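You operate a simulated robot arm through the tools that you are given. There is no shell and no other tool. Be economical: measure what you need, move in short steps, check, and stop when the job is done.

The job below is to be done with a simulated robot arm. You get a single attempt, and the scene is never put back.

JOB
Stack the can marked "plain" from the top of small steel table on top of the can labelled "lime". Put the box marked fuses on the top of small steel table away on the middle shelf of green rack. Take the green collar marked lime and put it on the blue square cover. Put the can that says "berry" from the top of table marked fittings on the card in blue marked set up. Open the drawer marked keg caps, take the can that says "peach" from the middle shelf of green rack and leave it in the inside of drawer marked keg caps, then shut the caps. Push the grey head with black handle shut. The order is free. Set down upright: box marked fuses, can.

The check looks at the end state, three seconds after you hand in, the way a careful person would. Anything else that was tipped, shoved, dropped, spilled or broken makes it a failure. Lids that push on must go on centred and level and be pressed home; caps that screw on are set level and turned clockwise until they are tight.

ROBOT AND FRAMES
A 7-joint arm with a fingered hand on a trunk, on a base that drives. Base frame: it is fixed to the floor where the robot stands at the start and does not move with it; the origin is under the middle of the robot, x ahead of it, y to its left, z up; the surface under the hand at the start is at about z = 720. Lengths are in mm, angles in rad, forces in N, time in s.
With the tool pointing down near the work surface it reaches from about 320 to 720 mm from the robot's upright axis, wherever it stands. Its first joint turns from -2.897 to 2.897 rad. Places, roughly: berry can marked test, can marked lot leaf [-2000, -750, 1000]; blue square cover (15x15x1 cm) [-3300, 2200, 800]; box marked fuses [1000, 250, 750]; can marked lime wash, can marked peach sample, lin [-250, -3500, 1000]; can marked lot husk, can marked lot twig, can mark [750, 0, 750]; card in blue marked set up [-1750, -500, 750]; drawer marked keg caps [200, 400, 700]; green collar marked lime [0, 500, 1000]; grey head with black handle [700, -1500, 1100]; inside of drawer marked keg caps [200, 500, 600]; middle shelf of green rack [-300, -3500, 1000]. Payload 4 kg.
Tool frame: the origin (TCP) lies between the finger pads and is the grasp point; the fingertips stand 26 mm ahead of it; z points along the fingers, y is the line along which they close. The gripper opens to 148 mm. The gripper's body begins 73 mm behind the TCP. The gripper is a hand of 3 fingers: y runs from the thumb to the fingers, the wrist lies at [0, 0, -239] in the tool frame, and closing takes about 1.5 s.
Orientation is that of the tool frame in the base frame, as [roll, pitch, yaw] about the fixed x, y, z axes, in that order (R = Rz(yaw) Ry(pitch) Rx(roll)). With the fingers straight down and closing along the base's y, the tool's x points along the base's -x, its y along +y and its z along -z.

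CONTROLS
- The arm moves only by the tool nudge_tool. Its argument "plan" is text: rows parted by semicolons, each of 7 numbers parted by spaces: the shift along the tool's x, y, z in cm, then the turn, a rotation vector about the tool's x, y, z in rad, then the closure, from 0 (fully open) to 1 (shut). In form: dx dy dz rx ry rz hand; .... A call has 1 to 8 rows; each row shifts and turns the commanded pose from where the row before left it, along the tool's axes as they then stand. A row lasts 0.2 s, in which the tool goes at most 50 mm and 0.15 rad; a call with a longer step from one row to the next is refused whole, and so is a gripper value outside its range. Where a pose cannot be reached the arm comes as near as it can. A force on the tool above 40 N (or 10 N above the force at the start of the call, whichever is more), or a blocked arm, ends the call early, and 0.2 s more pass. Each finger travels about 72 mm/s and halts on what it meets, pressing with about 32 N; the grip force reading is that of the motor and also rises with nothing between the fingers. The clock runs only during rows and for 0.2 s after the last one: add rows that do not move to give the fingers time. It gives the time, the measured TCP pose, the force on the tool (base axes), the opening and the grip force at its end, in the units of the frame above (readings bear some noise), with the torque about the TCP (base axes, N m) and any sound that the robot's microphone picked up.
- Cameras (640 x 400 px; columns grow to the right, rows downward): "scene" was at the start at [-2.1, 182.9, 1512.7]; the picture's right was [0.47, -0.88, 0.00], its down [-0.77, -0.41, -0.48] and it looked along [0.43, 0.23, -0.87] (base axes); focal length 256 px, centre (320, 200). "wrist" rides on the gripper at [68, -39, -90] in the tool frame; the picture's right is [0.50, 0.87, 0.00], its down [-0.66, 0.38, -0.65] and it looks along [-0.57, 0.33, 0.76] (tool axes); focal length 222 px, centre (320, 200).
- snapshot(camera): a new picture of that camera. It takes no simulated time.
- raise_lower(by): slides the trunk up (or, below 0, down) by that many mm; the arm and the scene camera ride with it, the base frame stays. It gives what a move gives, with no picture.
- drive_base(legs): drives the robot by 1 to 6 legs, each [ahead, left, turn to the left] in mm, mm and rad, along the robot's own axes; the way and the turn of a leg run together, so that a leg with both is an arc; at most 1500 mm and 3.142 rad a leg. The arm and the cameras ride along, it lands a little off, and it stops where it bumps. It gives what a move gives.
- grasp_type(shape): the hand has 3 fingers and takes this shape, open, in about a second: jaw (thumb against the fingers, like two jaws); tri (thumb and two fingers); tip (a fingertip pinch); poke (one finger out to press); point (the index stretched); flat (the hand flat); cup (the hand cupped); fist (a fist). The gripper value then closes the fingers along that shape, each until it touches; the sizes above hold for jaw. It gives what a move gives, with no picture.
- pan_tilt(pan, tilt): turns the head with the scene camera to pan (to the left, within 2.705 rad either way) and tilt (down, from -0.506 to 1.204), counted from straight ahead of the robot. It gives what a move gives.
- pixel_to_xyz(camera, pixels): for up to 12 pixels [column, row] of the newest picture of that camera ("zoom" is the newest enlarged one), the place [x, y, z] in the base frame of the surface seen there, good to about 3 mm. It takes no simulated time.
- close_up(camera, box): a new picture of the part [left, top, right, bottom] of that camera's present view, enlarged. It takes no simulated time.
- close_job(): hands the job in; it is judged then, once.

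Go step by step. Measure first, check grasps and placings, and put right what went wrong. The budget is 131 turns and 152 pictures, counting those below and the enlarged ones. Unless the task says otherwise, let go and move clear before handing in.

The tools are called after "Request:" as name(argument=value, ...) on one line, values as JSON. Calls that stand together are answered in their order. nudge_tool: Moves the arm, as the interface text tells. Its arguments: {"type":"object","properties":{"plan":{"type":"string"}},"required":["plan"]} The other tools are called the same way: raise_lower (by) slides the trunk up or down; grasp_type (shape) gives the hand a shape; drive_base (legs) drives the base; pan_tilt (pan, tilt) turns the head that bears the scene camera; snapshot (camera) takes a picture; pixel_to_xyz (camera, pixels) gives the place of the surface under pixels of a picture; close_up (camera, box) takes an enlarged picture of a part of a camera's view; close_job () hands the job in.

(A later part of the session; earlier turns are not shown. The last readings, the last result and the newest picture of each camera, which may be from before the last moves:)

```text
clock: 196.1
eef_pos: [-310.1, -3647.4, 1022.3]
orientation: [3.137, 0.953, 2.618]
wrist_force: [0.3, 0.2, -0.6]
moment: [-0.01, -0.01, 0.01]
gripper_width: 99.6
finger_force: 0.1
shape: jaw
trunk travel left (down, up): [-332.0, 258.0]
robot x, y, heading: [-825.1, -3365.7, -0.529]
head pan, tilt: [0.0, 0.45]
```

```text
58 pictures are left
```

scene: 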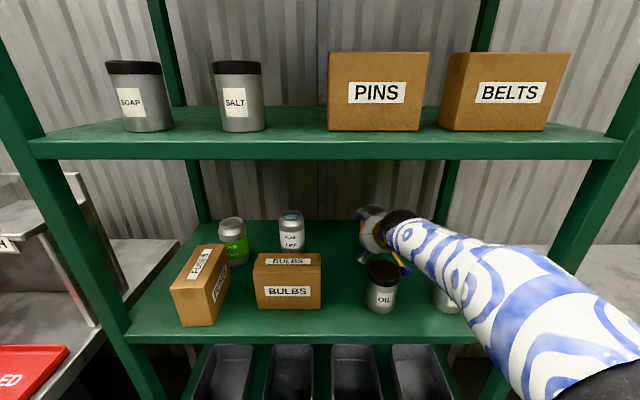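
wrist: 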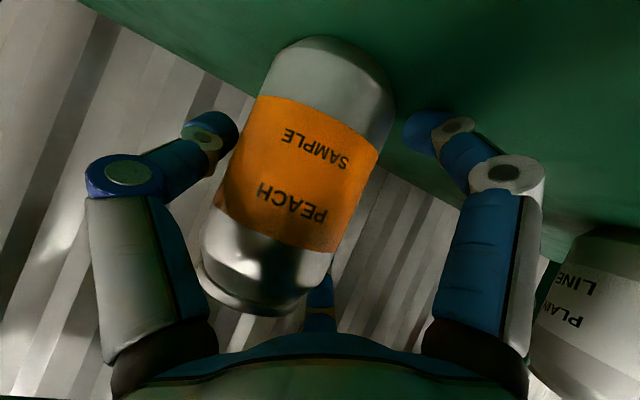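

The can now sits between the fingers. Closing.

Request:
nudge_tool(plan="0 0 0 0 0 0 0.5; 0 0 0 0 0 0 1; 0 0 0 0 0 0 1; 0 0 0 0 0 0 1; 0 0 0 0 0 0 1")

Request:
snapshot(camera="wrist")

```text
clock: 197.3
eef_pos: [-309.5, -3647.2, 1023.7]
orientation: [3.135, 0.955, 2.616]
wrist_force: [2.3, -2.2, 11.6]
moment: [0.11, -0.18, -0.01]
gripper_width: 53.1
finger_force: 32.3
shape: jaw
trunk travel left (down, up): [-332.0, 258.0]
robot x, y, heading: [-818.5, -3366.4, -0.527]
head pan, tilt: [0.0, 0.45]
```

```text
57 pictures are left
```

wrist: 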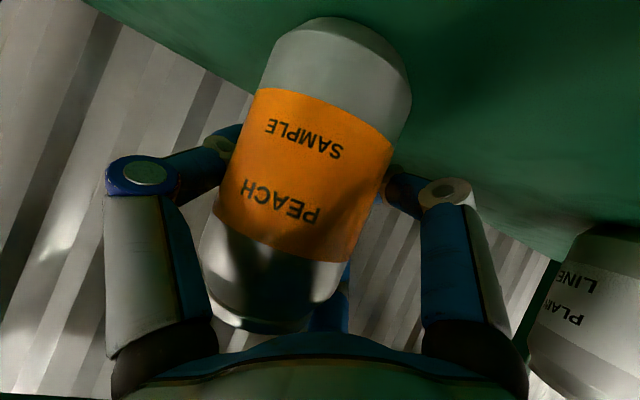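

Gripped at 53 mm. I'll lift, level the tool while rising above the jar, and check.

Request:
raise_lower(by=45)

Request:
nudge_tool(plan="-1.95 0 -1.4 0 -0.119 0 1; -2.1 0 -1.15 0 -0.119 0 1; -2.23 0 -0.89 0 -0.11 0 1; 0 0 0 0 0 0 1")

Request:
snapshot(camera="scene")

Request:
snapshot(camera="wrist")

```text
clock: 198.2
eef_pos: [-310.2, -3647.6, 1066.2]
orientation: [3.138, 0.952, 2.618]
wrist_force: [0.2, 0.2, -4.2]
moment: [0.07, -0.08, 0.05]
gripper_width: 52.0
finger_force: 31.9
shape: jaw
trunk travel left (down, up): [-377.0, 213.0]
robot x, y, heading: [-824.9, -3364.2, -0.524]
head pan, tilt: [0.0, 0.45]
```

```text
clock: 199.2
eef_pos: [-311.8, -3644.8, 1135.7]
orientation: [3.119, 1.276, 2.599]
wrist_force: [-1.1, -0.6, -3.1]
moment: [0.02, -0.04, 0.03]
gripper_width: 52.0
finger_force: 32.0
shape: jaw
out of reach, approached as far as the arm can: row 3
trunk travel left (down, up): [-377.0, 213.0]
robot x, y, heading: [-829.2, -3365.0, -0.527]
head pan, tilt: [0.0, 0.45]
```

```text
56 pictures are left
```

scene: 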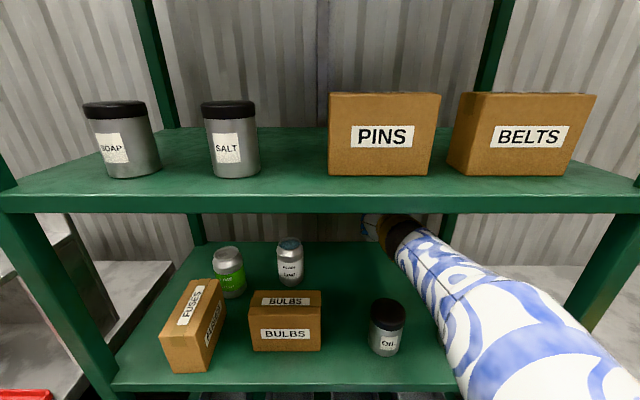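

```text
55 pictures are left
```

wrist: 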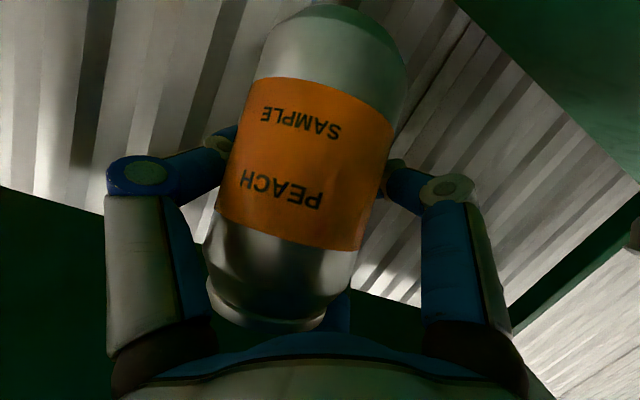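

Held firmly and above the jars. I'll back straight out.

Request:
drive_base(legs=[[-200, 0, 0], [-330, 0, 0]])

Request:
snapshot(camera="scene")

```text
clock: 202.6
eef_pos: [-772.2, -3381.9, 1135.9]
orientation: [3.116, 1.274, 2.593]
wrist_force: [-0.2, -0.3, -3.3]
moment: [0.04, -0.02, 0.0]
gripper_width: 51.9
finger_force: 32.0
shape: jaw
trunk travel left (down, up): [-377.0, 213.0]
robot x, y, heading: [-1280.4, -3097.5, -0.529]
head pan, tilt: [0.0, 0.45]
```

```text
54 pictures are left
```

scene: 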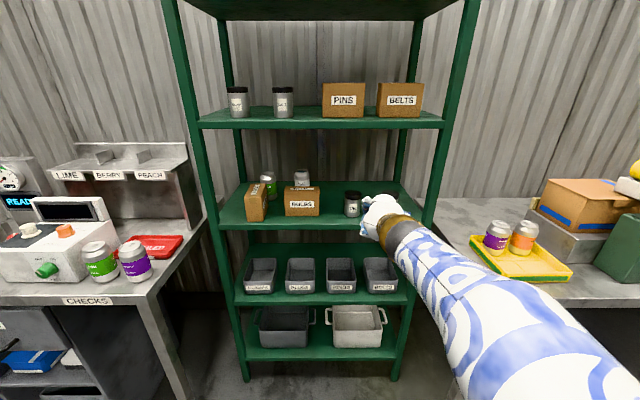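

The rack is intact. I'll return the can to upright, then drive back toward the open drawer.

Request:
nudge_tool(plan="0 0 0 0 0.108 0 1; 0 0 0 0 0.108 0 1; 0 0 0 0 0.108 0 1; 0 0 0 0 0 0 1")

Request:
drive_base(legs=[[0, 0, 1.747], [1400, 0, 0], [1250, 0, 0], [0, 0, -0.18]])

Request:
pan_tilt(pan=0.1, tilt=0.9)

Request:
snapshot(camera="scene")

Request:
snapshot(camera="wrist")

```text
clock: 203.6
eef_pos: [-771.8, -3382.1, 1135.8]
orientation: [3.129, 0.951, 2.605]
wrist_force: [0.1, -0.1, 0.0]
moment: [0.01, 0.0, -0.01]
gripper_width: 27.4
finger_force: 31.9
shape: jaw
out of reach, approached as far as the arm can: row 1
trunk travel left (down, up): [-377.0, 213.0]
robot x, y, heading: [-1285.3, -3097.7, -0.53]
head pan, tilt: [0.0, 0.45]
```

```text
clock: 221.7
eef_pos: [-242.6, -2.2, 1135.4]
orientation: [3.13, 0.949, -2.061]
wrist_force: [-0.7, -0.3, -0.1]
moment: [-0.01, -0.01, 0.0]
gripper_width: 27.3
finger_force: 32.0
shape: jaw
trunk travel left (down, up): [-377.0, 213.0]
robot x, y, heading: [-500.1, -527.6, 1.086]
head pan, tilt: [0.0, 0.45]
```

```text
clock: 222.6
eef_pos: [-241.7, -3.9, 1136.3]
orientation: [3.13, 0.95, -2.059]
wrist_force: [-0.3, -0.1, 0.1]
moment: [-0.04, -0.02, 0.02]
gripper_width: 27.4
finger_force: 31.7
shape: jaw
trunk travel left (down, up): [-377.0, 213.0]
robot x, y, heading: [-500.3, -528.1, 1.086]
head pan, tilt: [0.099, 0.901]
```

```text
53 pictures are left
```

scene: 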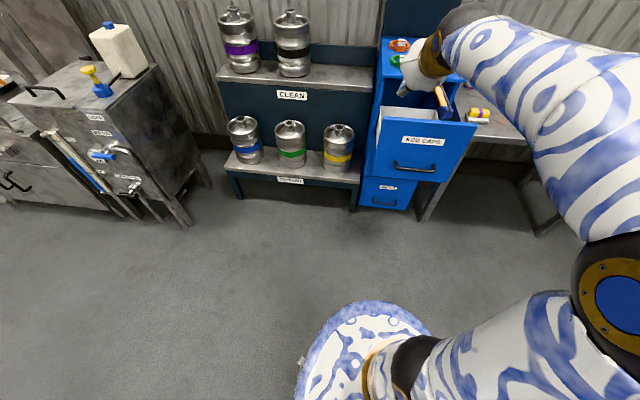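

```text
52 pictures are left
```

wrist: 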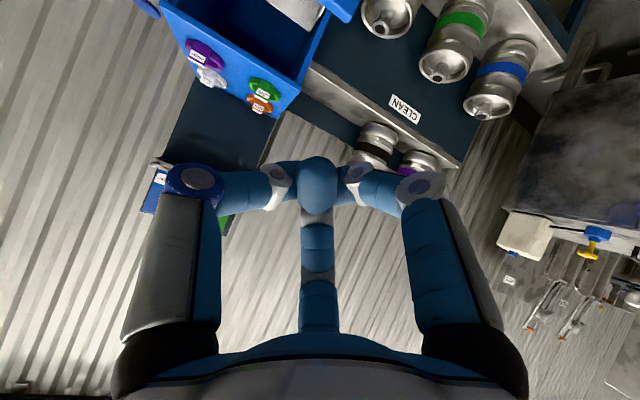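

Bad news: the width reads 27 mm – the can slipped out near the rack when I re-tilted. I'll look back for it.

Request:
pan_tilt(pan=-2.7, tilt=0.45)

Request:
snapshot(camera="scene")

Request:
close_up(camera="scene", box=[200, 60, 520, 260])

```text
clock: 225.1
eef_pos: [-241.5, -3.5, 1135.8]
orientation: [3.129, 0.951, -2.06]
wrist_force: [0.1, 0.0, -0.4]
moment: [-0.01, 0.02, -0.01]
gripper_width: 27.4
finger_force: 32.4
shape: jaw
trunk travel left (down, up): [-377.0, 213.0]
robot x, y, heading: [-497.1, -529.3, 1.086]
head pan, tilt: [-2.7, 0.45]
```

```text
51 pictures are left
```

scene: 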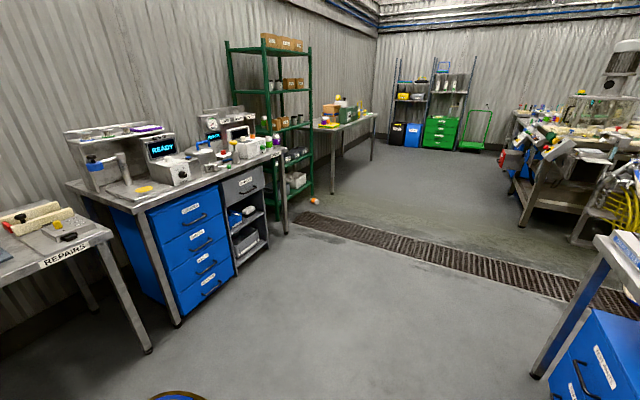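

```text
2.00 times, centred on (360, 160) of scene
```

zoom: 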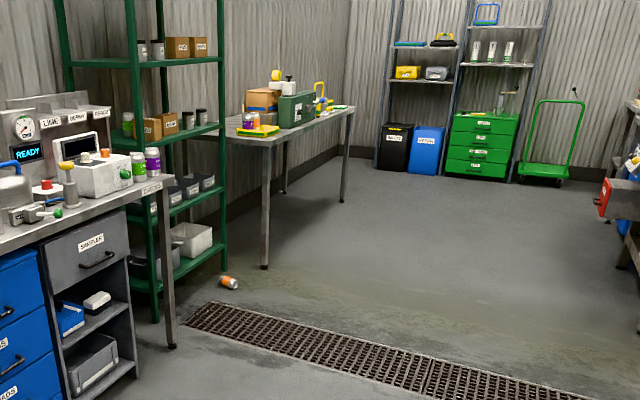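

The peach can lies intact on the floor at px (314,201). I'll measure it and plan to recover it.

Request:
pixel_to_xyz(camera="zoom", pixels=[[229, 281], [222, 279], [236, 284], [240, 300], [215, 300]])

Request:
close_up(camera="scene", box=[290, 180, 340, 220])

```text
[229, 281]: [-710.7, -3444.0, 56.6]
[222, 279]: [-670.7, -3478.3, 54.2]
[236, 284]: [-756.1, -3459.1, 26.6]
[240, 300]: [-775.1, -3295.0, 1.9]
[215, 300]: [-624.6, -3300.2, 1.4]
```

```text
10.00 times, centred on (315, 200) of scene
```

zoom: 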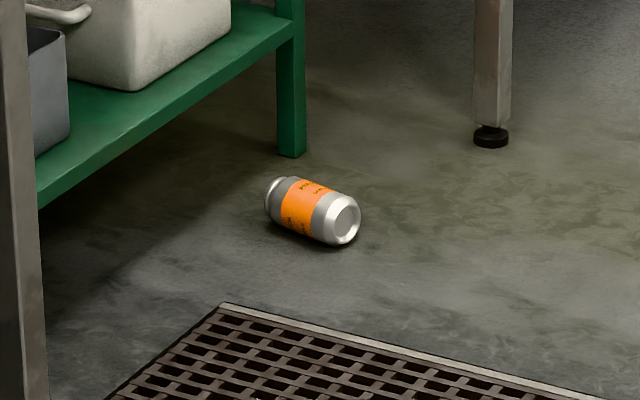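

I'll turn the tool vertical, retract it, and drive back to the can, facing along its axis with its base toward me.

Request:
nudge_tool(plan="0 0 0 0 0.136 0 0; 0 0 0 0 0.136 0 0; 0 0 0 0 0.136 0 0; 0 0 0 0 0.136 0 0; 0 0 0 0 0.136 0 0; 0 0 0 0 0.136 0 0; 0 0 0 0 0.135 0 0")

Request:
nudge_tool(plan="4.5 0 0 0 0 0 0; 4.5 0 0 0 0 0 0; 4.5 0 0 0 0 0 0; 3 0 0 0 0 0 0")

Request:
drive_base(legs=[[0, 0, -2.889], [1430, 0, 0], [1421, 0, 0], [0, 0, 1.453]])

Request:
pan_tilt(pan=0.0, tilt=1.0)

Request:
snapshot(camera="scene")

Request:
snapshot(camera="wrist")

```text
clock: 226.7
eef_pos: [-244.0, -4.8, 1132.5]
orientation: [3.139, 0.084, -2.043]
wrist_force: [-0.4, 0.7, 0.3]
moment: [-0.04, -0.02, -0.02]
gripper_width: 148.1
finger_force: 0.1
shape: jaw
out of reach, approached as far as the arm can: row 7
trunk travel left (down, up): [-377.0, 213.0]
robot x, y, heading: [-499.4, -530.0, 1.087]
head pan, tilt: [-2.7, 0.45]
```

```text
clock: 227.7
eef_pos: [-321.0, -151.4, 1116.9]
orientation: [3.141, 0.088, -2.041]
wrist_force: [0.2, 0.2, -0.1]
moment: [-0.02, 0.01, -0.01]
gripper_width: 147.6
finger_force: 0.0
shape: jaw
trunk travel left (down, up): [-377.0, 213.0]
robot x, y, heading: [-494.1, -529.3, 1.085]
head pan, tilt: [-2.7, 0.45]
```

```text
clock: 252.2
eef_pos: [-1246.1, -3376.1, 1118.0]
orientation: [3.141, 0.085, 2.589]
wrist_force: [0.1, -0.7, -0.2]
moment: [0.04, 0.04, 0.0]
gripper_width: 147.9
finger_force: 0.0
shape: jaw
trunk travel left (down, up): [-377.0, 213.0]
robot x, y, heading: [-1605.9, -3161.7, -0.562]
head pan, tilt: [-2.7, 0.45]
```

```text
clock: 254.6
eef_pos: [-1245.9, -3377.4, 1117.4]
orientation: [3.142, 0.085, 2.589]
wrist_force: [-0.6, 0.4, -0.1]
moment: [0.01, 0.01, -0.02]
gripper_width: 148.2
finger_force: 0.0
shape: jaw
trunk travel left (down, up): [-377.0, 213.0]
robot x, y, heading: [-1605.5, -3163.9, -0.565]
head pan, tilt: [0.0, 1.0]
```

```text
48 pictures are left
```

scene: 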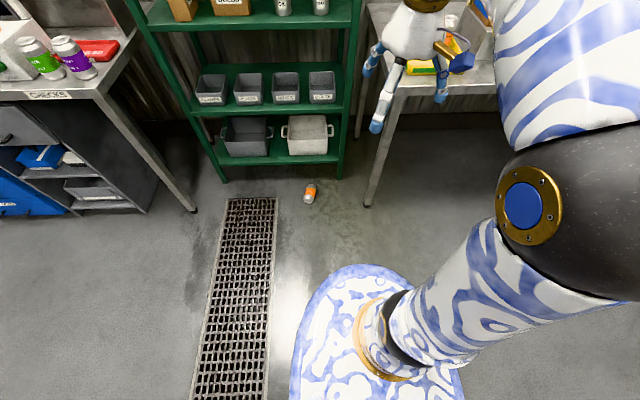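

```text
47 pictures are left
```

wrist: 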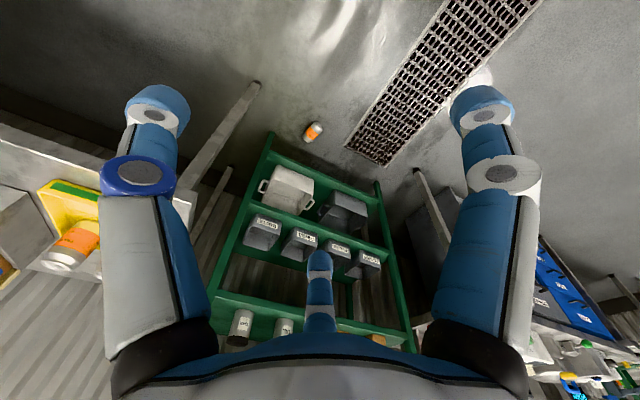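

Can seen at (309,194). I'll measure it closely.

Request:
close_up(camera="scene", box=[290, 175, 330, 210])

Request:
pixel_to_xyz(camera="scene", pixels=[[310, 186], [309, 194], [308, 201], [305, 194], [314, 194], [366, 205], [228, 180]])

```text
11.43 times, centred on (310, 192) of scene
```

zoom: 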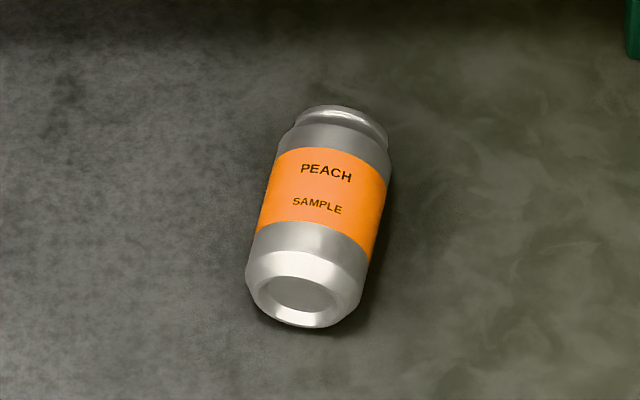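

```text
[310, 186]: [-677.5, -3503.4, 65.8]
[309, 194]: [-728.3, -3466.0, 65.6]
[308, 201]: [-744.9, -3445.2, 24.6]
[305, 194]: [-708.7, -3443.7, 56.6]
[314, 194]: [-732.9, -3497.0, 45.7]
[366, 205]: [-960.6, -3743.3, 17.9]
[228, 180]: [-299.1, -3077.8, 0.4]
```

Can centre ≈(-701,-3480), axis heading −0.635 with its base toward me. I'll drive up, lower the trunk fully, and descend over it.

Request:
drive_base(legs=[[463, 234, -0.035]])

Request:
raise_lower(by=-376)

Request:
nudge_tool(plan="0 0 4.6 0 0.085 0.05 0; 0 0 4.6 0 0 0 0; 0 0 4.6 0 0 0 0; 0 0 4.6 0 0 0 0; 0 0 4.6 0 0 0 0; 0 0 4.6 0 0 0 0; 0 0 4.6 0 0 0 0; 0 0 4.6 0 0 0 0")

Request:
nudge_tool(plan="0 0 4.6 0 0 0 0; 0 0 4.6 0 0 0 0; 0 0 4.6 0 0 0 0; 0 0 4.6 0 0 0 0")

Request:
snapshot(camera="wrist")

```text
clock: 257.6
eef_pos: [-731.3, -3448.6, 1118.6]
orientation: [3.141, 0.084, 2.554]
wrist_force: [0.0, -0.7, 0.2]
moment: [-0.03, 0.0, -0.02]
gripper_width: 148.1
finger_force: 0.1
shape: jaw
trunk travel left (down, up): [-377.0, 213.0]
robot x, y, heading: [-1085.8, -3228.6, -0.594]
head pan, tilt: [0.0, 1.0]
```

```text
clock: 261.3
eef_pos: [-731.9, -3449.2, 743.3]
orientation: [-3.141, 0.086, 2.555]
wrist_force: [-0.9, -0.3, 0.2]
moment: [-0.03, -0.04, -0.01]
gripper_width: 147.8
finger_force: 0.1
shape: jaw
trunk travel left (down, up): [-1.0, 588.0]
robot x, y, heading: [-1084.7, -3228.2, -0.598]
head pan, tilt: [0.0, 1.0]
```

```text
clock: 263.1
eef_pos: [-728.5, -3449.3, 379.6]
orientation: [3.138, 0.001, 2.506]
wrist_force: [-0.8, -0.1, 0.1]
moment: [0.02, -0.03, 0.0]
gripper_width: 147.8
finger_force: 0.1
shape: jaw
trunk travel left (down, up): [-1.0, 588.0]
robot x, y, heading: [-1081.4, -3231.9, -0.599]
head pan, tilt: [0.0, 1.0]
```

```text
clock: 264.1
eef_pos: [-727.8, -3446.4, 190.6]
orientation: [3.139, 0.0, 2.506]
wrist_force: [0.1, -0.3, -0.8]
moment: [0.01, 0.0, 0.0]
gripper_width: 147.8
finger_force: 0.1
shape: jaw
trunk travel left (down, up): [-1.0, 588.0]
robot x, y, heading: [-1087.9, -3226.8, -0.599]
head pan, tilt: [0.0, 1.0]
```

```text
45 pictures are left
```

wrist: 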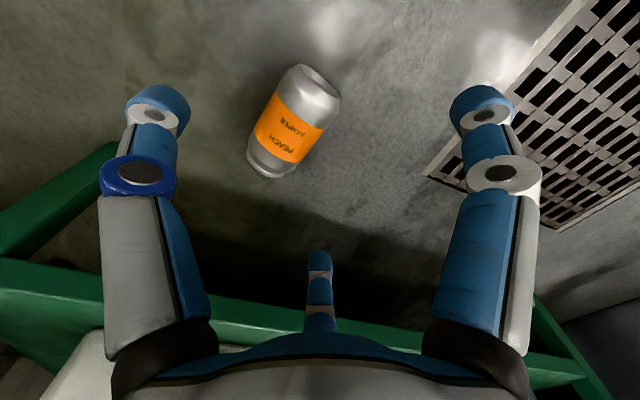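

Request:
pixel_to_xyz(camera="wrist", pixels=[[306, 88], [292, 120], [270, 155], [277, 115], [318, 140], [262, 172], [325, 80]])

```text
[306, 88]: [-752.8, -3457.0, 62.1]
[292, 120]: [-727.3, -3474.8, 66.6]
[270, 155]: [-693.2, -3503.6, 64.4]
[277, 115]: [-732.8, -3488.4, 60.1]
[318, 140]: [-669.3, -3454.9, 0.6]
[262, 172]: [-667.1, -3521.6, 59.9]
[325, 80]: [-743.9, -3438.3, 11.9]
```

The can's axis heading (−0.646) matches the tool. I'll shift over it, descend to z≈36, and grip.

Request:
nudge_tool(plan="-2.4 -0.75 0 0 0 0.01 0; -2.4 -0.75 0 0 0 0 0; 0 0 4.6 0 0 0 0; 0 0 4.6 0 0 0 0; 0 0 4.6 0 0 0 0; 0 0 1.5 0 0 0 0; 0 0 0 0 0 0 0")

Request:
nudge_tool(plan="0 0 0 0 0 0 1; 0 0 0 0 0 0 1; 0 0 0 0 0 0 1; 0 0 0 0 0 0 1; 0 0 0 0 0 0 1")

Request:
nudge_tool(plan="0 0 -3 0 0 0 1; 0 0 -4.6 0 0 0 1; 0 0 -4.6 0 0 0 1; 0 0 -4.6 0 0 0 1; 0 0 -4.6 0 0 0 1; 0 0 -4.6 0 0 0 1; 0 0 -4.6 0 0 0 1; 0 0 -4.6 0 0 0 1")

Request:
snapshot(camera="wrist")

```text
clock: 265.7
eef_pos: [-696.9, -3489.1, 36.4]
orientation: [3.139, 0.0, 2.495]
wrist_force: [-0.9, -0.2, 0.0]
moment: [0.0, 0.02, 0.0]
gripper_width: 147.8
finger_force: 0.1
shape: jaw
trunk travel left (down, up): [-1.0, 588.0]
robot x, y, heading: [-1084.9, -3228.0, -0.596]
head pan, tilt: [0.0, 1.0]
```

```text
clock: 266.9
eef_pos: [-697.8, -3490.4, 36.2]
orientation: [3.139, 0.001, 2.494]
wrist_force: [-0.1, 0.4, -2.6]
moment: [0.02, -0.04, 0.0]
gripper_width: 62.2
finger_force: 32.0
shape: jaw
trunk travel left (down, up): [-1.0, 588.0]
robot x, y, heading: [-1087.8, -3226.6, -0.598]
head pan, tilt: [0.0, 1.0]
```

```text
clock: 268.7
eef_pos: [-696.6, -3489.1, 391.5]
orientation: [3.138, -0.001, 2.493]
wrist_force: [-0.7, -0.1, -3.2]
moment: [0.0, -0.12, 0.0]
gripper_width: 62.0
finger_force: 31.6
shape: jaw
trunk travel left (down, up): [-1.0, 588.0]
robot x, y, heading: [-1083.7, -3228.8, -0.599]
head pan, tilt: [0.0, 1.0]
```

```text
44 pictures are left
```

wrist: 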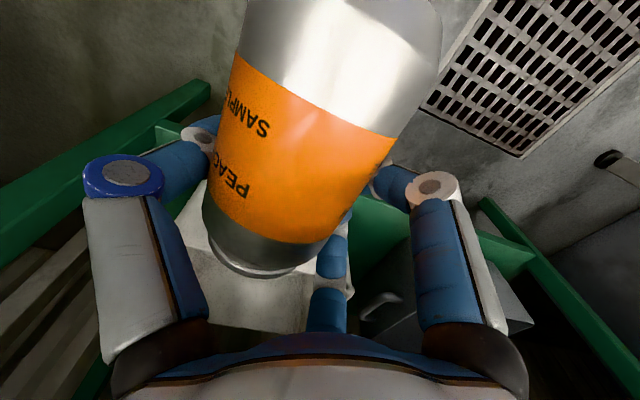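

Gripped at 62 mm. I'll raise, back away, drive toward the steel table, extend, and pitch the tool so the can is upright.

Request:
nudge_tool(plan="0 0 -4.6 0 0 0 1; 0 0 -4.6 0 0 0 1; 0 0 -4.6 0 0 0 1; 0 0 -4.6 0 0 0 1; 0 0 -4.6 0 0 0 1; 0 0 -4.6 0 0 0 1")

Request:
drive_base(legs=[[-300, 0, 0], [0, 0, 1.615], [1400, 0, 0], [1250, 0, 0]])

Request:
raise_lower(by=410)

Request:
nudge_tool(plan="-3.5 0 0 0 0 0 1; -3.5 0 0 0 0 0 1; -3.5 0 0 0 0 0 1; -3.5 0 0 0 0 0 1; -2 0 0 0 -0.1 0 1; 0 0 0 0 -0.13 0 1; 0 0 0 0 -0.13 0 1; 0 0 0 0 -0.13 0 1")

Request:
nudge_tool(plan="0 0 0 0 -0.13 0 1; 0 0 0 0 -0.13 0 1; 0 0 0 0 -0.13 0 1; 0 0 0 0 -0.13 0 1; 0 0 0 0 -0.13 0 1; 0 0 0 0 -0.13 0 1; 0 0 0 0 -0.13 0 1; 0 0 0 0 -0.13 0 1")

Request:
snapshot(camera="scene")

```text
clock: 270.1
eef_pos: [-697.5, -3493.2, 665.7]
orientation: [3.138, -0.003, 2.496]
wrist_force: [-0.1, 0.0, -3.7]
moment: [0.01, -0.15, -0.02]
gripper_width: 62.2
finger_force: 31.9
shape: jaw
trunk travel left (down, up): [-1.0, 588.0]
robot x, y, heading: [-1084.7, -3227.5, -0.6]
head pan, tilt: [0.0, 1.0]
```

```text
clock: 288.4
eef_pos: [465.7, -518.5, 664.8]
orientation: [3.139, -0.001, -2.247]
wrist_force: [0.6, -0.5, -3.8]
moment: [0.1, 0.02, 0.0]
gripper_width: 62.1
finger_force: 31.9
shape: jaw
trunk travel left (down, up): [-1.0, 588.0]
robot x, y, heading: [187.9, -898.3, 0.94]
head pan, tilt: [0.0, 1.0]
```

```text
refused: 410 is not a number from -400 to 400
```

```text
clock: 290.2
eef_pos: [565.9, -392.7, 666.2]
orientation: [3.138, 0.492, -2.25]
wrist_force: [0.2, -0.9, -4.5]
moment: [0.09, 0.01, -0.02]
gripper_width: 61.8
finger_force: 31.8
shape: jaw
trunk travel left (down, up): [-1.0, 588.0]
robot x, y, heading: [187.8, -895.1, 0.945]
head pan, tilt: [0.0, 1.0]
```

```text
clock: 292.0
eef_pos: [567.4, -390.3, 649.6]
orientation: [3.089, 1.373, -2.298]
wrist_force: [0.1, 0.1, -3.7]
moment: [0.09, 0.03, 0.02]
gripper_width: 61.8
finger_force: 32.1
shape: jaw
out of reach, approached as far as the arm can: row 5, 6
trunk travel left (down, up): [-1.0, 588.0]
robot x, y, heading: [186.3, -898.0, 0.943]
head pan, tilt: [0.0, 1.0]
```

```text
43 pictures are left
```

scene: 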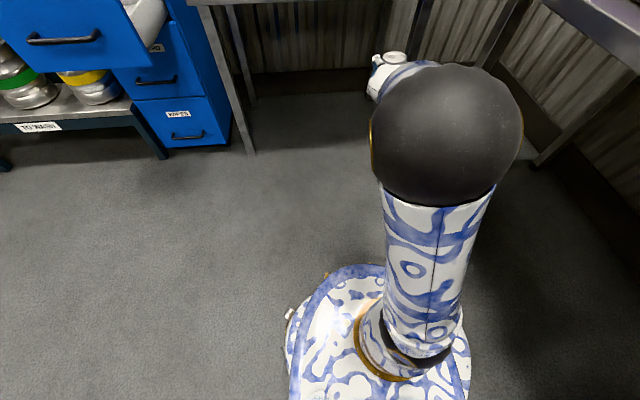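

The can is still held (62 mm). I'll raise the trunk above table height, finish pitching, and view the can's tilt.

Request:
raise_lower(by=330)

Request:
nudge_tool(plan="-2.5 0 0 0 0 0 1; -2.5 0 0 0 -0.05 0 1; -2.5 0 0 0 -0.05 0 1; -2.5 0 0 0 -0.05 0 1; 0 0 0 0 -0.05 0 1; 0 0 0 0 0 0 1")

Request:
pan_tilt(pan=0.0, tilt=0.6)

Request:
snapshot(camera="scene")

Request:
snapshot(camera="wrist")

```text
clock: 295.2
eef_pos: [567.6, -390.4, 979.0]
orientation: [3.088, 1.373, -2.299]
wrist_force: [-0.4, -1.0, -2.5]
moment: [0.07, 0.07, -0.01]
gripper_width: 61.8
finger_force: 31.9
shape: jaw
trunk travel left (down, up): [-331.0, 258.0]
robot x, y, heading: [187.5, -898.9, 0.944]
head pan, tilt: [0.0, 1.0]
```

```text
clock: 296.6
eef_pos: [577.0, -377.6, 1077.1]
orientation: [1.449, 1.561, 2.345]
wrist_force: [0.7, -0.4, -3.4]
moment: [0.03, 0.09, 0.0]
gripper_width: 62.0
finger_force: 31.8
shape: jaw
trunk travel left (down, up): [-331.0, 258.0]
robot x, y, heading: [185.1, -895.7, 0.945]
head pan, tilt: [0.0, 1.0]
```

```text
clock: 297.5
eef_pos: [578.4, -377.8, 1077.8]
orientation: [1.492, 1.56, 2.39]
wrist_force: [-0.3, -0.5, -3.0]
moment: [0.03, 0.08, -0.01]
gripper_width: 62.0
finger_force: 31.5
shape: jaw
trunk travel left (down, up): [-331.0, 258.0]
robot x, y, heading: [192.2, -899.3, 0.943]
head pan, tilt: [0.0, 0.6]
```

```text
42 pictures are left
```

scene: 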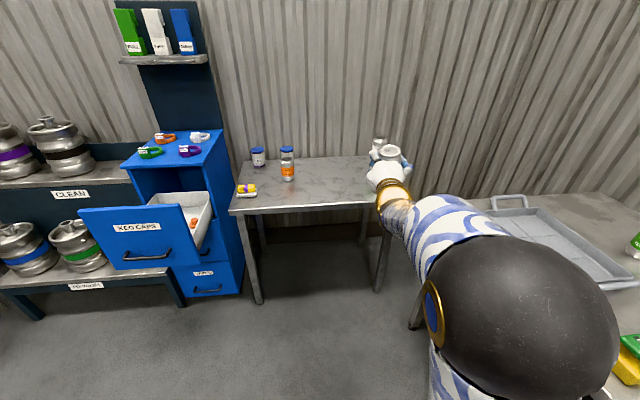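

```text
41 pictures are left
```

wrist: 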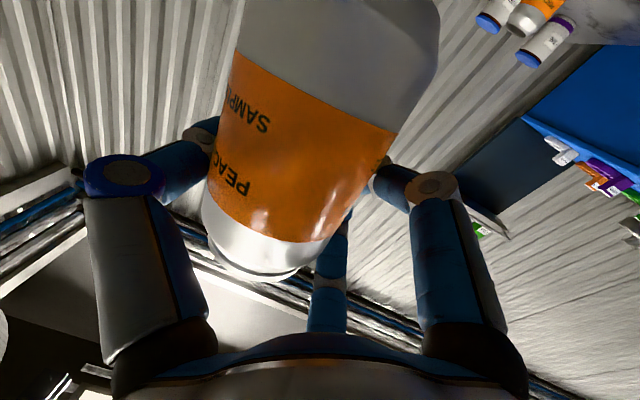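

Can is upright and held. I'll drive so it sits ~45 mm inside the table edge at a clear spot near (772,-73), then lower.

Request:
drive_base(legs=[[361, 22, 0]])

Request:
raise_lower(by=-255)

Request:
snapshot(camera="scene")

Request:
close_up(camera="scene", box=[320, 100, 480, 230])

```text
clock: 299.8
eef_pos: [764.4, -82.4, 1079.0]
orientation: [1.491, 1.562, 2.386]
wrist_force: [0.3, 0.3, -3.6]
moment: [0.07, 0.04, 0.01]
gripper_width: 61.9
finger_force: 32.2
shape: jaw
trunk travel left (down, up): [-331.0, 258.0]
robot x, y, heading: [375.1, -604.8, 0.939]
head pan, tilt: [0.0, 0.6]
```

```text
clock: 302.4
eef_pos: [763.9, -83.5, 823.2]
orientation: [1.505, 1.56, 2.401]
wrist_force: [0.3, 0.0, -4.2]
moment: [0.03, 0.08, -0.01]
gripper_width: 61.7
finger_force: 31.8
shape: jaw
trunk travel left (down, up): [-76.0, 514.0]
robot x, y, heading: [382.8, -603.3, 0.938]
head pan, tilt: [0.0, 0.6]
```

```text
40 pictures are left
```

scene: 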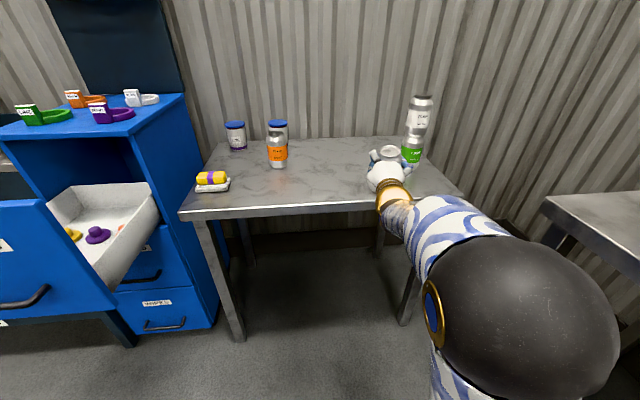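

```text
3.08 times, centred on (400, 165) of scene
```

zoom: 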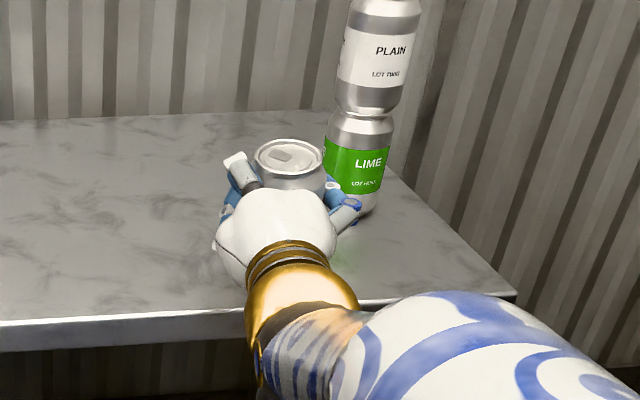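

Upright, but only 31 mm inside the edge. I'll move in 20 mm and measure the can top to know how far to lower.

Request:
pixel_to_xyz(camera="zoom", pixels=[[260, 152], [318, 160], [290, 142], [288, 172], [290, 155]])

Request:
drive_base(legs=[[20, 0, 0]])

Request:
raise_lower(by=-22)

Request:
raise_lower(by=-5)

```text
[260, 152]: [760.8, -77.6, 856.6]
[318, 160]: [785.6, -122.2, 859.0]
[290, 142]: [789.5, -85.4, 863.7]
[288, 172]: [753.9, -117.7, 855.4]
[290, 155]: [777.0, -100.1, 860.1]
```

```text
clock: 303.2
eef_pos: [775.7, -66.1, 822.9]
orientation: [1.504, 1.561, 2.398]
wrist_force: [0.4, -0.1, -3.5]
moment: [0.05, 0.06, 0.0]
gripper_width: 61.8
finger_force: 32.0
shape: jaw
trunk travel left (down, up): [-76.0, 514.0]
robot x, y, heading: [387.6, -584.8, 0.943]
head pan, tilt: [0.0, 0.6]
```

```text
clock: 303.9
eef_pos: [777.1, -66.4, 802.1]
orientation: [1.225, 1.557, 2.12]
wrist_force: [3.5, 2.4, 6.5]
moment: [-0.07, -0.19, 0.05]
gripper_width: 61.8
finger_force: 32.2
shape: jaw
trunk travel left (down, up): [-54.0, 536.0]
robot x, y, heading: [385.3, -585.8, 0.939]
head pan, tilt: [0.0, 0.6]
```

```text
clock: 304.4
eef_pos: [776.8, -68.8, 799.5]
orientation: [0.857, 1.556, 1.755]
wrist_force: [11.9, 4.1, 31.6]
moment: [-0.45, -0.96, 0.31]
gripper_width: 60.8
finger_force: 31.5
shape: jaw
trunk travel left (down, up): [-49.0, 540.0]
robot x, y, heading: [388.7, -586.9, 0.941]
head pan, tilt: [0.0, 0.6]
```

Down on the table (31 N). I'll relieve, open, and back straight away, then look.

Request:
raise_lower(by=4)

Request:
nudge_tool(plan="0 0 0 0 0 0 0.55; 0 0 0 0 0 0 0.5; 0 0 0 0 0 0 0.42; 0 0 0 0 0 0 0.35; 0 0 0 0 0 0 0.35; 0 0 0 0 0 0 0.35")

Request:
drive_base(legs=[[-150, 0, 0]])

Request:
snapshot(camera="scene")

Request:
close_up(camera="scene", box=[340, 90, 460, 200])

```text
clock: 304.9
eef_pos: [777.1, -67.5, 801.7]
orientation: [1.326, 1.558, 2.223]
wrist_force: [9.7, 3.4, 23.5]
moment: [-0.44, -0.85, 0.24]
gripper_width: 61.1
finger_force: 31.6
shape: jaw
trunk travel left (down, up): [-53.0, 536.0]
robot x, y, heading: [388.1, -588.9, 0.946]
head pan, tilt: [0.0, 0.6]
```

```text
clock: 306.3
eef_pos: [776.9, -65.7, 800.2]
orientation: [1.491, 1.562, 2.388]
wrist_force: [-0.9, 0.4, -0.2]
moment: [0.0, -0.03, -0.01]
gripper_width: 95.6
finger_force: 0.0
shape: jaw
trunk travel left (down, up): [-53.0, 536.0]
robot x, y, heading: [386.5, -586.4, 0.94]
head pan, tilt: [0.0, 0.6]
```

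```text
clock: 307.7
eef_pos: [684.4, -192.2, 800.9]
orientation: [1.488, 1.562, 2.384]
wrist_force: [-0.8, 0.0, 1.0]
moment: [-0.02, 0.0, -0.04]
gripper_width: 96.1
finger_force: 0.0
shape: jaw
trunk travel left (down, up): [-53.0, 536.0]
robot x, y, heading: [297.0, -708.7, 0.937]
head pan, tilt: [0.0, 0.6]
```

```text
38 pictures are left
```

scene: 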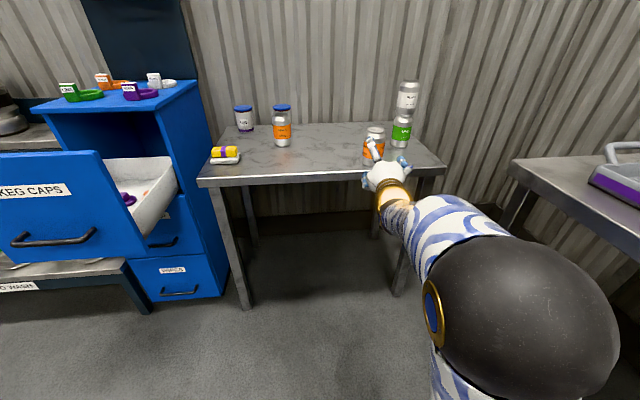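

```text
3.64 times, centred on (400, 145) of scene
```

zoom: 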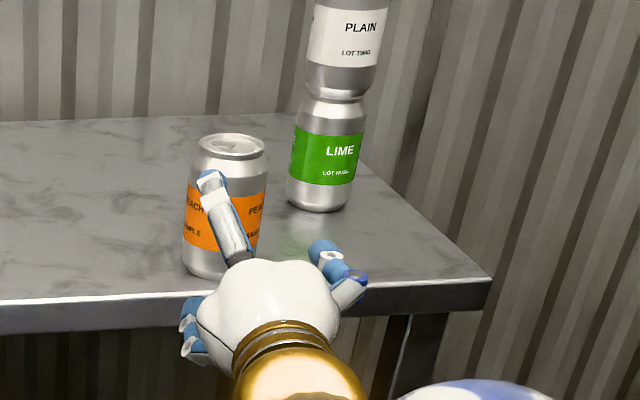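

Peach stands on the table. I'll measure it while raising, retracting and turning the tool vertical for a top grasp.

Request:
pixel_to_xyz(camera="zoom", pixels=[[201, 148], [263, 150], [230, 158], [234, 136], [225, 270], [187, 240]])

Request:
raise_lower(by=280)

Request:
nudge_tool(plan="0 0 -4 0 0 0 0; 0 0 -4 0 0 0 0; 0 0 -4 0 0 0 0; 0 0 -3 0 0 0 0; 0 0 0 0 0.142 0 0; 0 0 0 0 0.142 0 0; 0 0 0 0 0.142 0 0; 0 0 0 0 0.142 0 0")

Request:
nudge_tool(plan="0 0 0 0 0.142 0 0; 0 0 0 0 0.142 0 0; 0 0 0 0 0.142 0 0; 0 0 0 0 0.142 0 0; 0 0 0 0 0.142 0 0; 0 0 0 0 0.142 0 0; 0 0 0 0 0.142 0 0")

```text
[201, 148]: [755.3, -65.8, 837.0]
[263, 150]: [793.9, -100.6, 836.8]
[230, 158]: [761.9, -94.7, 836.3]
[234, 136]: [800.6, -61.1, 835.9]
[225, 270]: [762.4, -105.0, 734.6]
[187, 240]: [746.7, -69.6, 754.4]
```

```text
clock: 310.5
eef_pos: [685.5, -191.1, 1079.1]
orientation: [1.487, 1.561, 2.382]
wrist_force: [0.1, 0.8, -0.2]
moment: [-0.03, 0.01, 0.01]
gripper_width: 95.7
finger_force: 0.0
shape: jaw
trunk travel left (down, up): [-334.0, 256.0]
robot x, y, heading: [296.4, -713.3, 0.946]
head pan, tilt: [0.0, 0.6]
```

```text
clock: 312.3
eef_pos: [591.1, -310.0, 1080.5]
orientation: [3.122, 1.001, -2.262]
wrist_force: [0.2, 0.9, 0.0]
moment: [-0.01, -0.01, 0.02]
gripper_width: 148.1
finger_force: 0.1
shape: jaw
trunk travel left (down, up): [-334.0, 256.0]
robot x, y, heading: [296.2, -713.7, 0.949]
head pan, tilt: [0.0, 0.6]
```

```text
clock: 313.9
eef_pos: [590.7, -308.8, 1079.4]
orientation: [3.133, 0.009, -2.246]
wrist_force: [0.6, -1.1, -0.5]
moment: [0.01, -0.03, -0.01]
gripper_width: 148.0
finger_force: 0.0
shape: jaw
trunk travel left (down, up): [-334.0, 256.0]
robot x, y, heading: [295.5, -712.9, 0.944]
head pan, tilt: [0.0, 0.6]
```

Request:
drive_base(legs=[[294, -18, 0]])

Request:
snapshot(camera="wrist")

Request:
pixel_to_xyz(camera="wrist", pixels=[[320, 70], [320, 80], [310, 75], [330, 75], [320, 60], [320, 90]])

```text
clock: 316.0
eef_pos: [778.3, -79.6, 1080.3]
orientation: [3.131, 0.008, -2.244]
wrist_force: [0.2, 0.0, 0.0]
moment: [-0.01, 0.04, -0.01]
gripper_width: 148.1
finger_force: 0.0
shape: jaw
trunk travel left (down, up): [-334.0, 256.0]
robot x, y, heading: [484.5, -481.9, 0.947]
head pan, tilt: [0.0, 0.6]
```

```text
36 pictures are left
```

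wrist: 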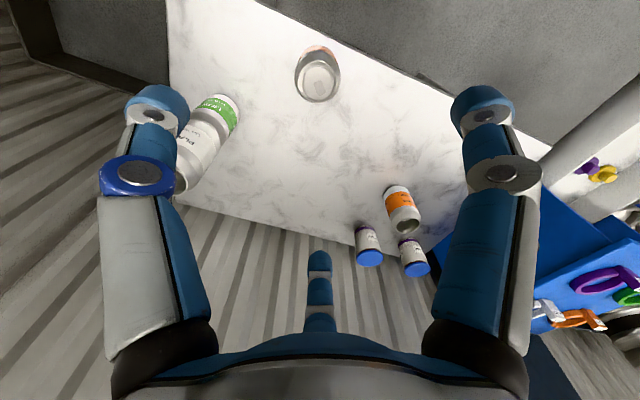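

```text
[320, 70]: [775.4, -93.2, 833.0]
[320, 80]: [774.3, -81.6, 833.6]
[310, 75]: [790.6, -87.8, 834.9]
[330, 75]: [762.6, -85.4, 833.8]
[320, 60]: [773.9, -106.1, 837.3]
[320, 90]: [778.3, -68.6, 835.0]
```

Aligned within a few mm. I'll descend, grip, and lift.

Request:
nudge_tool(plan="0.5 0 4.14 0 0 0 0; 0 0 4.14 0 0 0 0; 0 0 4.14 0 0 0 0; 0 0 4.14 0 0 0 0; 0 0 4.14 0 0 0 0; 0 0 4.14 0 0 0 0; 0 0 4.14 0 0 0 0; 0 0 0 0 0 0 0")

Request:
nudge_tool(plan="0 0 0 0 0 0 1; 0 0 0 0 0 0 1; 0 0 0 0 0 0 1; 0 0 0 0 0 0 1; 0 0 0 0 0 0 1; 0 0 0 0 0 0 1")

Request:
raise_lower(by=250)

Request:
nudge_tool(plan="-3.2 0 -3 0 0 0 1; -3.2 0 -3 0 0 0 1; 0 0 0 0 0 0 1")

Request:
drive_base(legs=[[-163, 731, 0.08]])

Request:
pan_tilt(pan=0.0, tilt=1.0)

Request:
snapshot(camera="scene")

Request:
snapshot(camera="wrist")

```text
clock: 317.8
eef_pos: [778.4, -80.4, 789.3]
orientation: [3.131, 0.01, -2.244]
wrist_force: [-0.4, -0.6, -0.5]
moment: [-0.01, -0.02, 0.02]
gripper_width: 147.6
finger_force: 0.1
shape: jaw
trunk travel left (down, up): [-334.0, 256.0]
robot x, y, heading: [483.0, -488.2, 0.945]
head pan, tilt: [0.0, 0.6]
```

```text
clock: 319.2
eef_pos: [777.8, -81.0, 791.1]
orientation: [3.13, 0.01, -2.244]
wrist_force: [0.9, 0.1, -0.3]
moment: [-0.04, 0.01, -0.04]
gripper_width: 58.1
finger_force: 32.2
shape: jaw
trunk travel left (down, up): [-334.0, 256.0]
robot x, y, heading: [487.9, -484.2, 0.942]
head pan, tilt: [0.0, 0.6]
```

```text
clock: 321.7
eef_pos: [776.9, -80.3, 1040.3]
orientation: [3.13, 0.009, -2.244]
wrist_force: [0.2, 0.4, -3.6]
moment: [0.01, 0.01, 0.0]
gripper_width: 58.3
finger_force: 32.0
shape: jaw
trunk travel left (down, up): [-584.0, 6.0]
robot x, y, heading: [480.6, -483.5, 0.944]
head pan, tilt: [0.0, 0.6]
```

```text
clock: 322.5
eef_pos: [817.3, -31.6, 1101.6]
orientation: [3.133, 0.008, -2.246]
wrist_force: [0.2, -0.3, -3.6]
moment: [-0.05, 0.02, 0.01]
gripper_width: 58.5
finger_force: 31.9
shape: jaw
trunk travel left (down, up): [-584.0, 6.0]
robot x, y, heading: [485.6, -482.5, 0.947]
head pan, tilt: [0.0, 0.6]
```

```text
clock: 326.6
eef_pos: [69.8, 257.7, 1101.2]
orientation: [3.133, 0.008, -2.144]
wrist_force: [0.1, -0.3, -2.8]
moment: [-0.03, 0.01, 0.02]
gripper_width: 58.4
finger_force: 32.3
shape: jaw
trunk travel left (down, up): [-584.0, 6.0]
robot x, y, heading: [-216.0, -231.2, 1.041]
head pan, tilt: [0.0, 0.6]
```

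```text
clock: 327.5
eef_pos: [69.3, 258.5, 1102.1]
orientation: [3.13, 0.008, -2.146]
wrist_force: [0.1, 0.4, -3.6]
moment: [0.0, -0.03, 0.01]
gripper_width: 58.3
finger_force: 31.9
shape: jaw
trunk travel left (down, up): [-584.0, 6.0]
robot x, y, heading: [-222.1, -225.9, 1.045]
head pan, tilt: [0.0, 1.0]
```

```text
35 pictures are left
```

scene: 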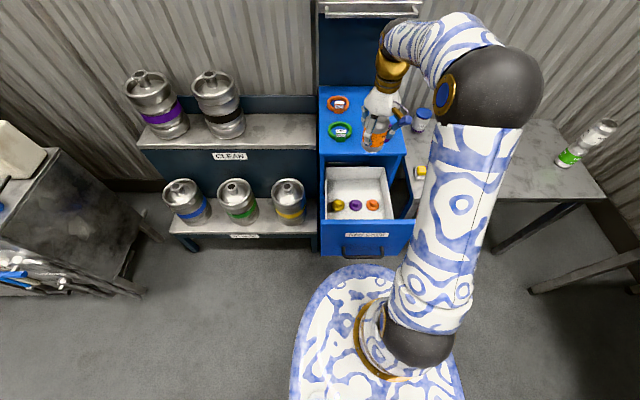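

```text
34 pictures are left
```

wrist: 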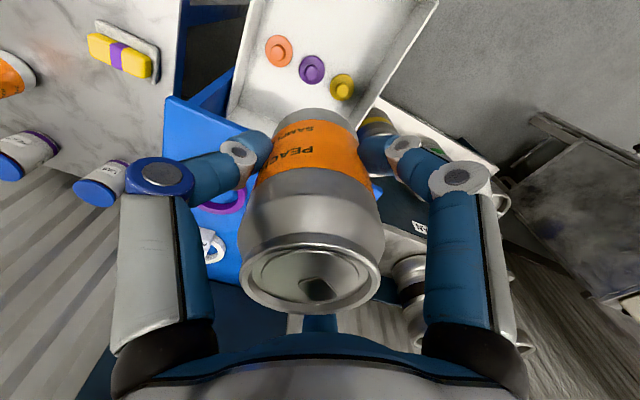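

The tray is visible: caps at (338,204),(355,204),(372,204), with a free area at rows 172–192. I'll measure it.

Request:
pixel_to_xyz(camera="scene", pixels=[[335, 180], [355, 182], [375, 182], [338, 203], [355, 203], [372, 203], [329, 170], [384, 170], [360, 170], [365, 224], [392, 200], [326, 200]])

Request:
close_up(camera="scene", box=[310, 150, 420, 245])

```text
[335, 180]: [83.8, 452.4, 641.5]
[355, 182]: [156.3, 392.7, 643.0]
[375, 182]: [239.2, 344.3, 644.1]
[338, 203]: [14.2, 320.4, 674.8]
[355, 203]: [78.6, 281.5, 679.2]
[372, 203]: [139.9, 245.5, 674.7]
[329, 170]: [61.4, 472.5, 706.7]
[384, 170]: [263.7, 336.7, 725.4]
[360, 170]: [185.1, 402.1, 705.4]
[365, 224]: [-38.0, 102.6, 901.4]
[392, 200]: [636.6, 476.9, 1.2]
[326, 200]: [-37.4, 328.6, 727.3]
```

```text
4.21 times, centred on (365, 198) of scene
```

zoom: 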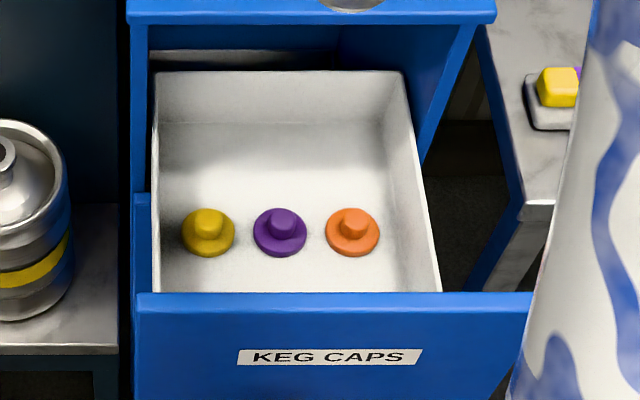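

Tray bottom z≈642, caps at mid-tray, panel top z≈901. The clear spot is between caps and panel at about (34,206). I'll shift 63 mm back and descend with the arm.

Request:
nudge_tool(plan="3.15 0.06 0 0 0 0 1; 3.15 0.06 0 0 0 0 1; 0 0 4.6 0 0 0 1; 0 0 4.6 0 0 0 1; 0 0 4.6 0 0 0 1; 0 0 4.6 0 0 0 1; 0 0 4.6 0 0 0 1; 0 0 4.6 0 0 0 1")

Request:
snapshot(camera="wrist")

Request:
snapshot(camera="scene")

```text
clock: 329.3
eef_pos: [31.7, 207.9, 822.5]
orientation: [3.131, 0.008, -2.144]
wrist_force: [0.1, -0.1, -3.3]
moment: [-0.02, 0.0, 0.04]
gripper_width: 58.2
finger_force: 31.9
shape: jaw
trunk travel left (down, up): [-584.0, 6.0]
robot x, y, heading: [-213.2, -224.3, 1.043]
head pan, tilt: [0.0, 1.0]
```

```text
32 pictures are left
```

wrist: 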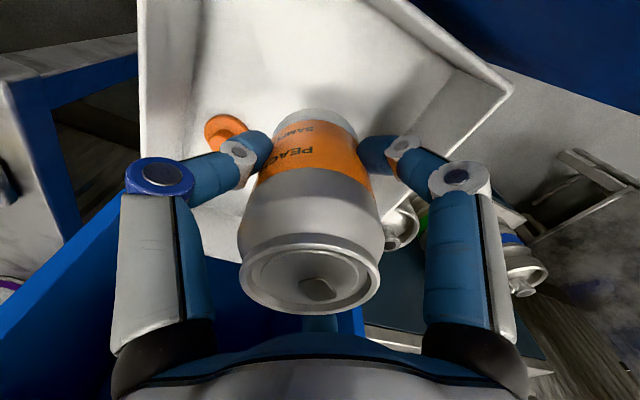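

```text
31 pictures are left
```

scene: 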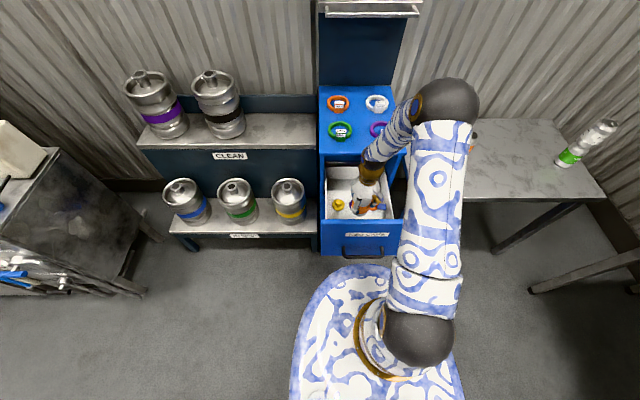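

Clear so far. I'll finish the descent gently.

Request:
nudge_tool(plan="0 0 4.4 0 0 0 1; 0 0 4.4 0 0 0 1; 0 0 1.0 0 0 0 1; 0 0 0.4 0 0 0 1; 0 0 0.3 0 0 0 1; 0 0 0.2 0 0 0 1; 0 0 0 0 0 0 1")

Request:
nudge_tool(plan="0 0 0.2 0 0 0 1; 0 0 0 0 0 0 1")

```text
clock: 330.9
eef_pos: [34.0, 210.5, 717.9]
orientation: [3.132, 0.011, -2.146]
wrist_force: [0.4, -0.6, -3.0]
moment: [0.0, 0.01, 0.03]
gripper_width: 58.1
finger_force: 32.0
shape: jaw
trunk travel left (down, up): [-584.0, 6.0]
robot x, y, heading: [-217.9, -228.1, 1.045]
head pan, tilt: [0.0, 1.0]
```

```text
clock: 331.5
eef_pos: [33.1, 211.7, 715.0]
orientation: [3.13, 0.008, -2.145]
wrist_force: [0.3, -0.8, -3.7]
moment: [-0.01, -0.02, -0.02]
gripper_width: 57.9
finger_force: 31.7
shape: jaw
trunk travel left (down, up): [-584.0, 6.0]
robot x, y, heading: [-213.8, -228.1, 1.045]
head pan, tilt: [0.0, 1.0]
```

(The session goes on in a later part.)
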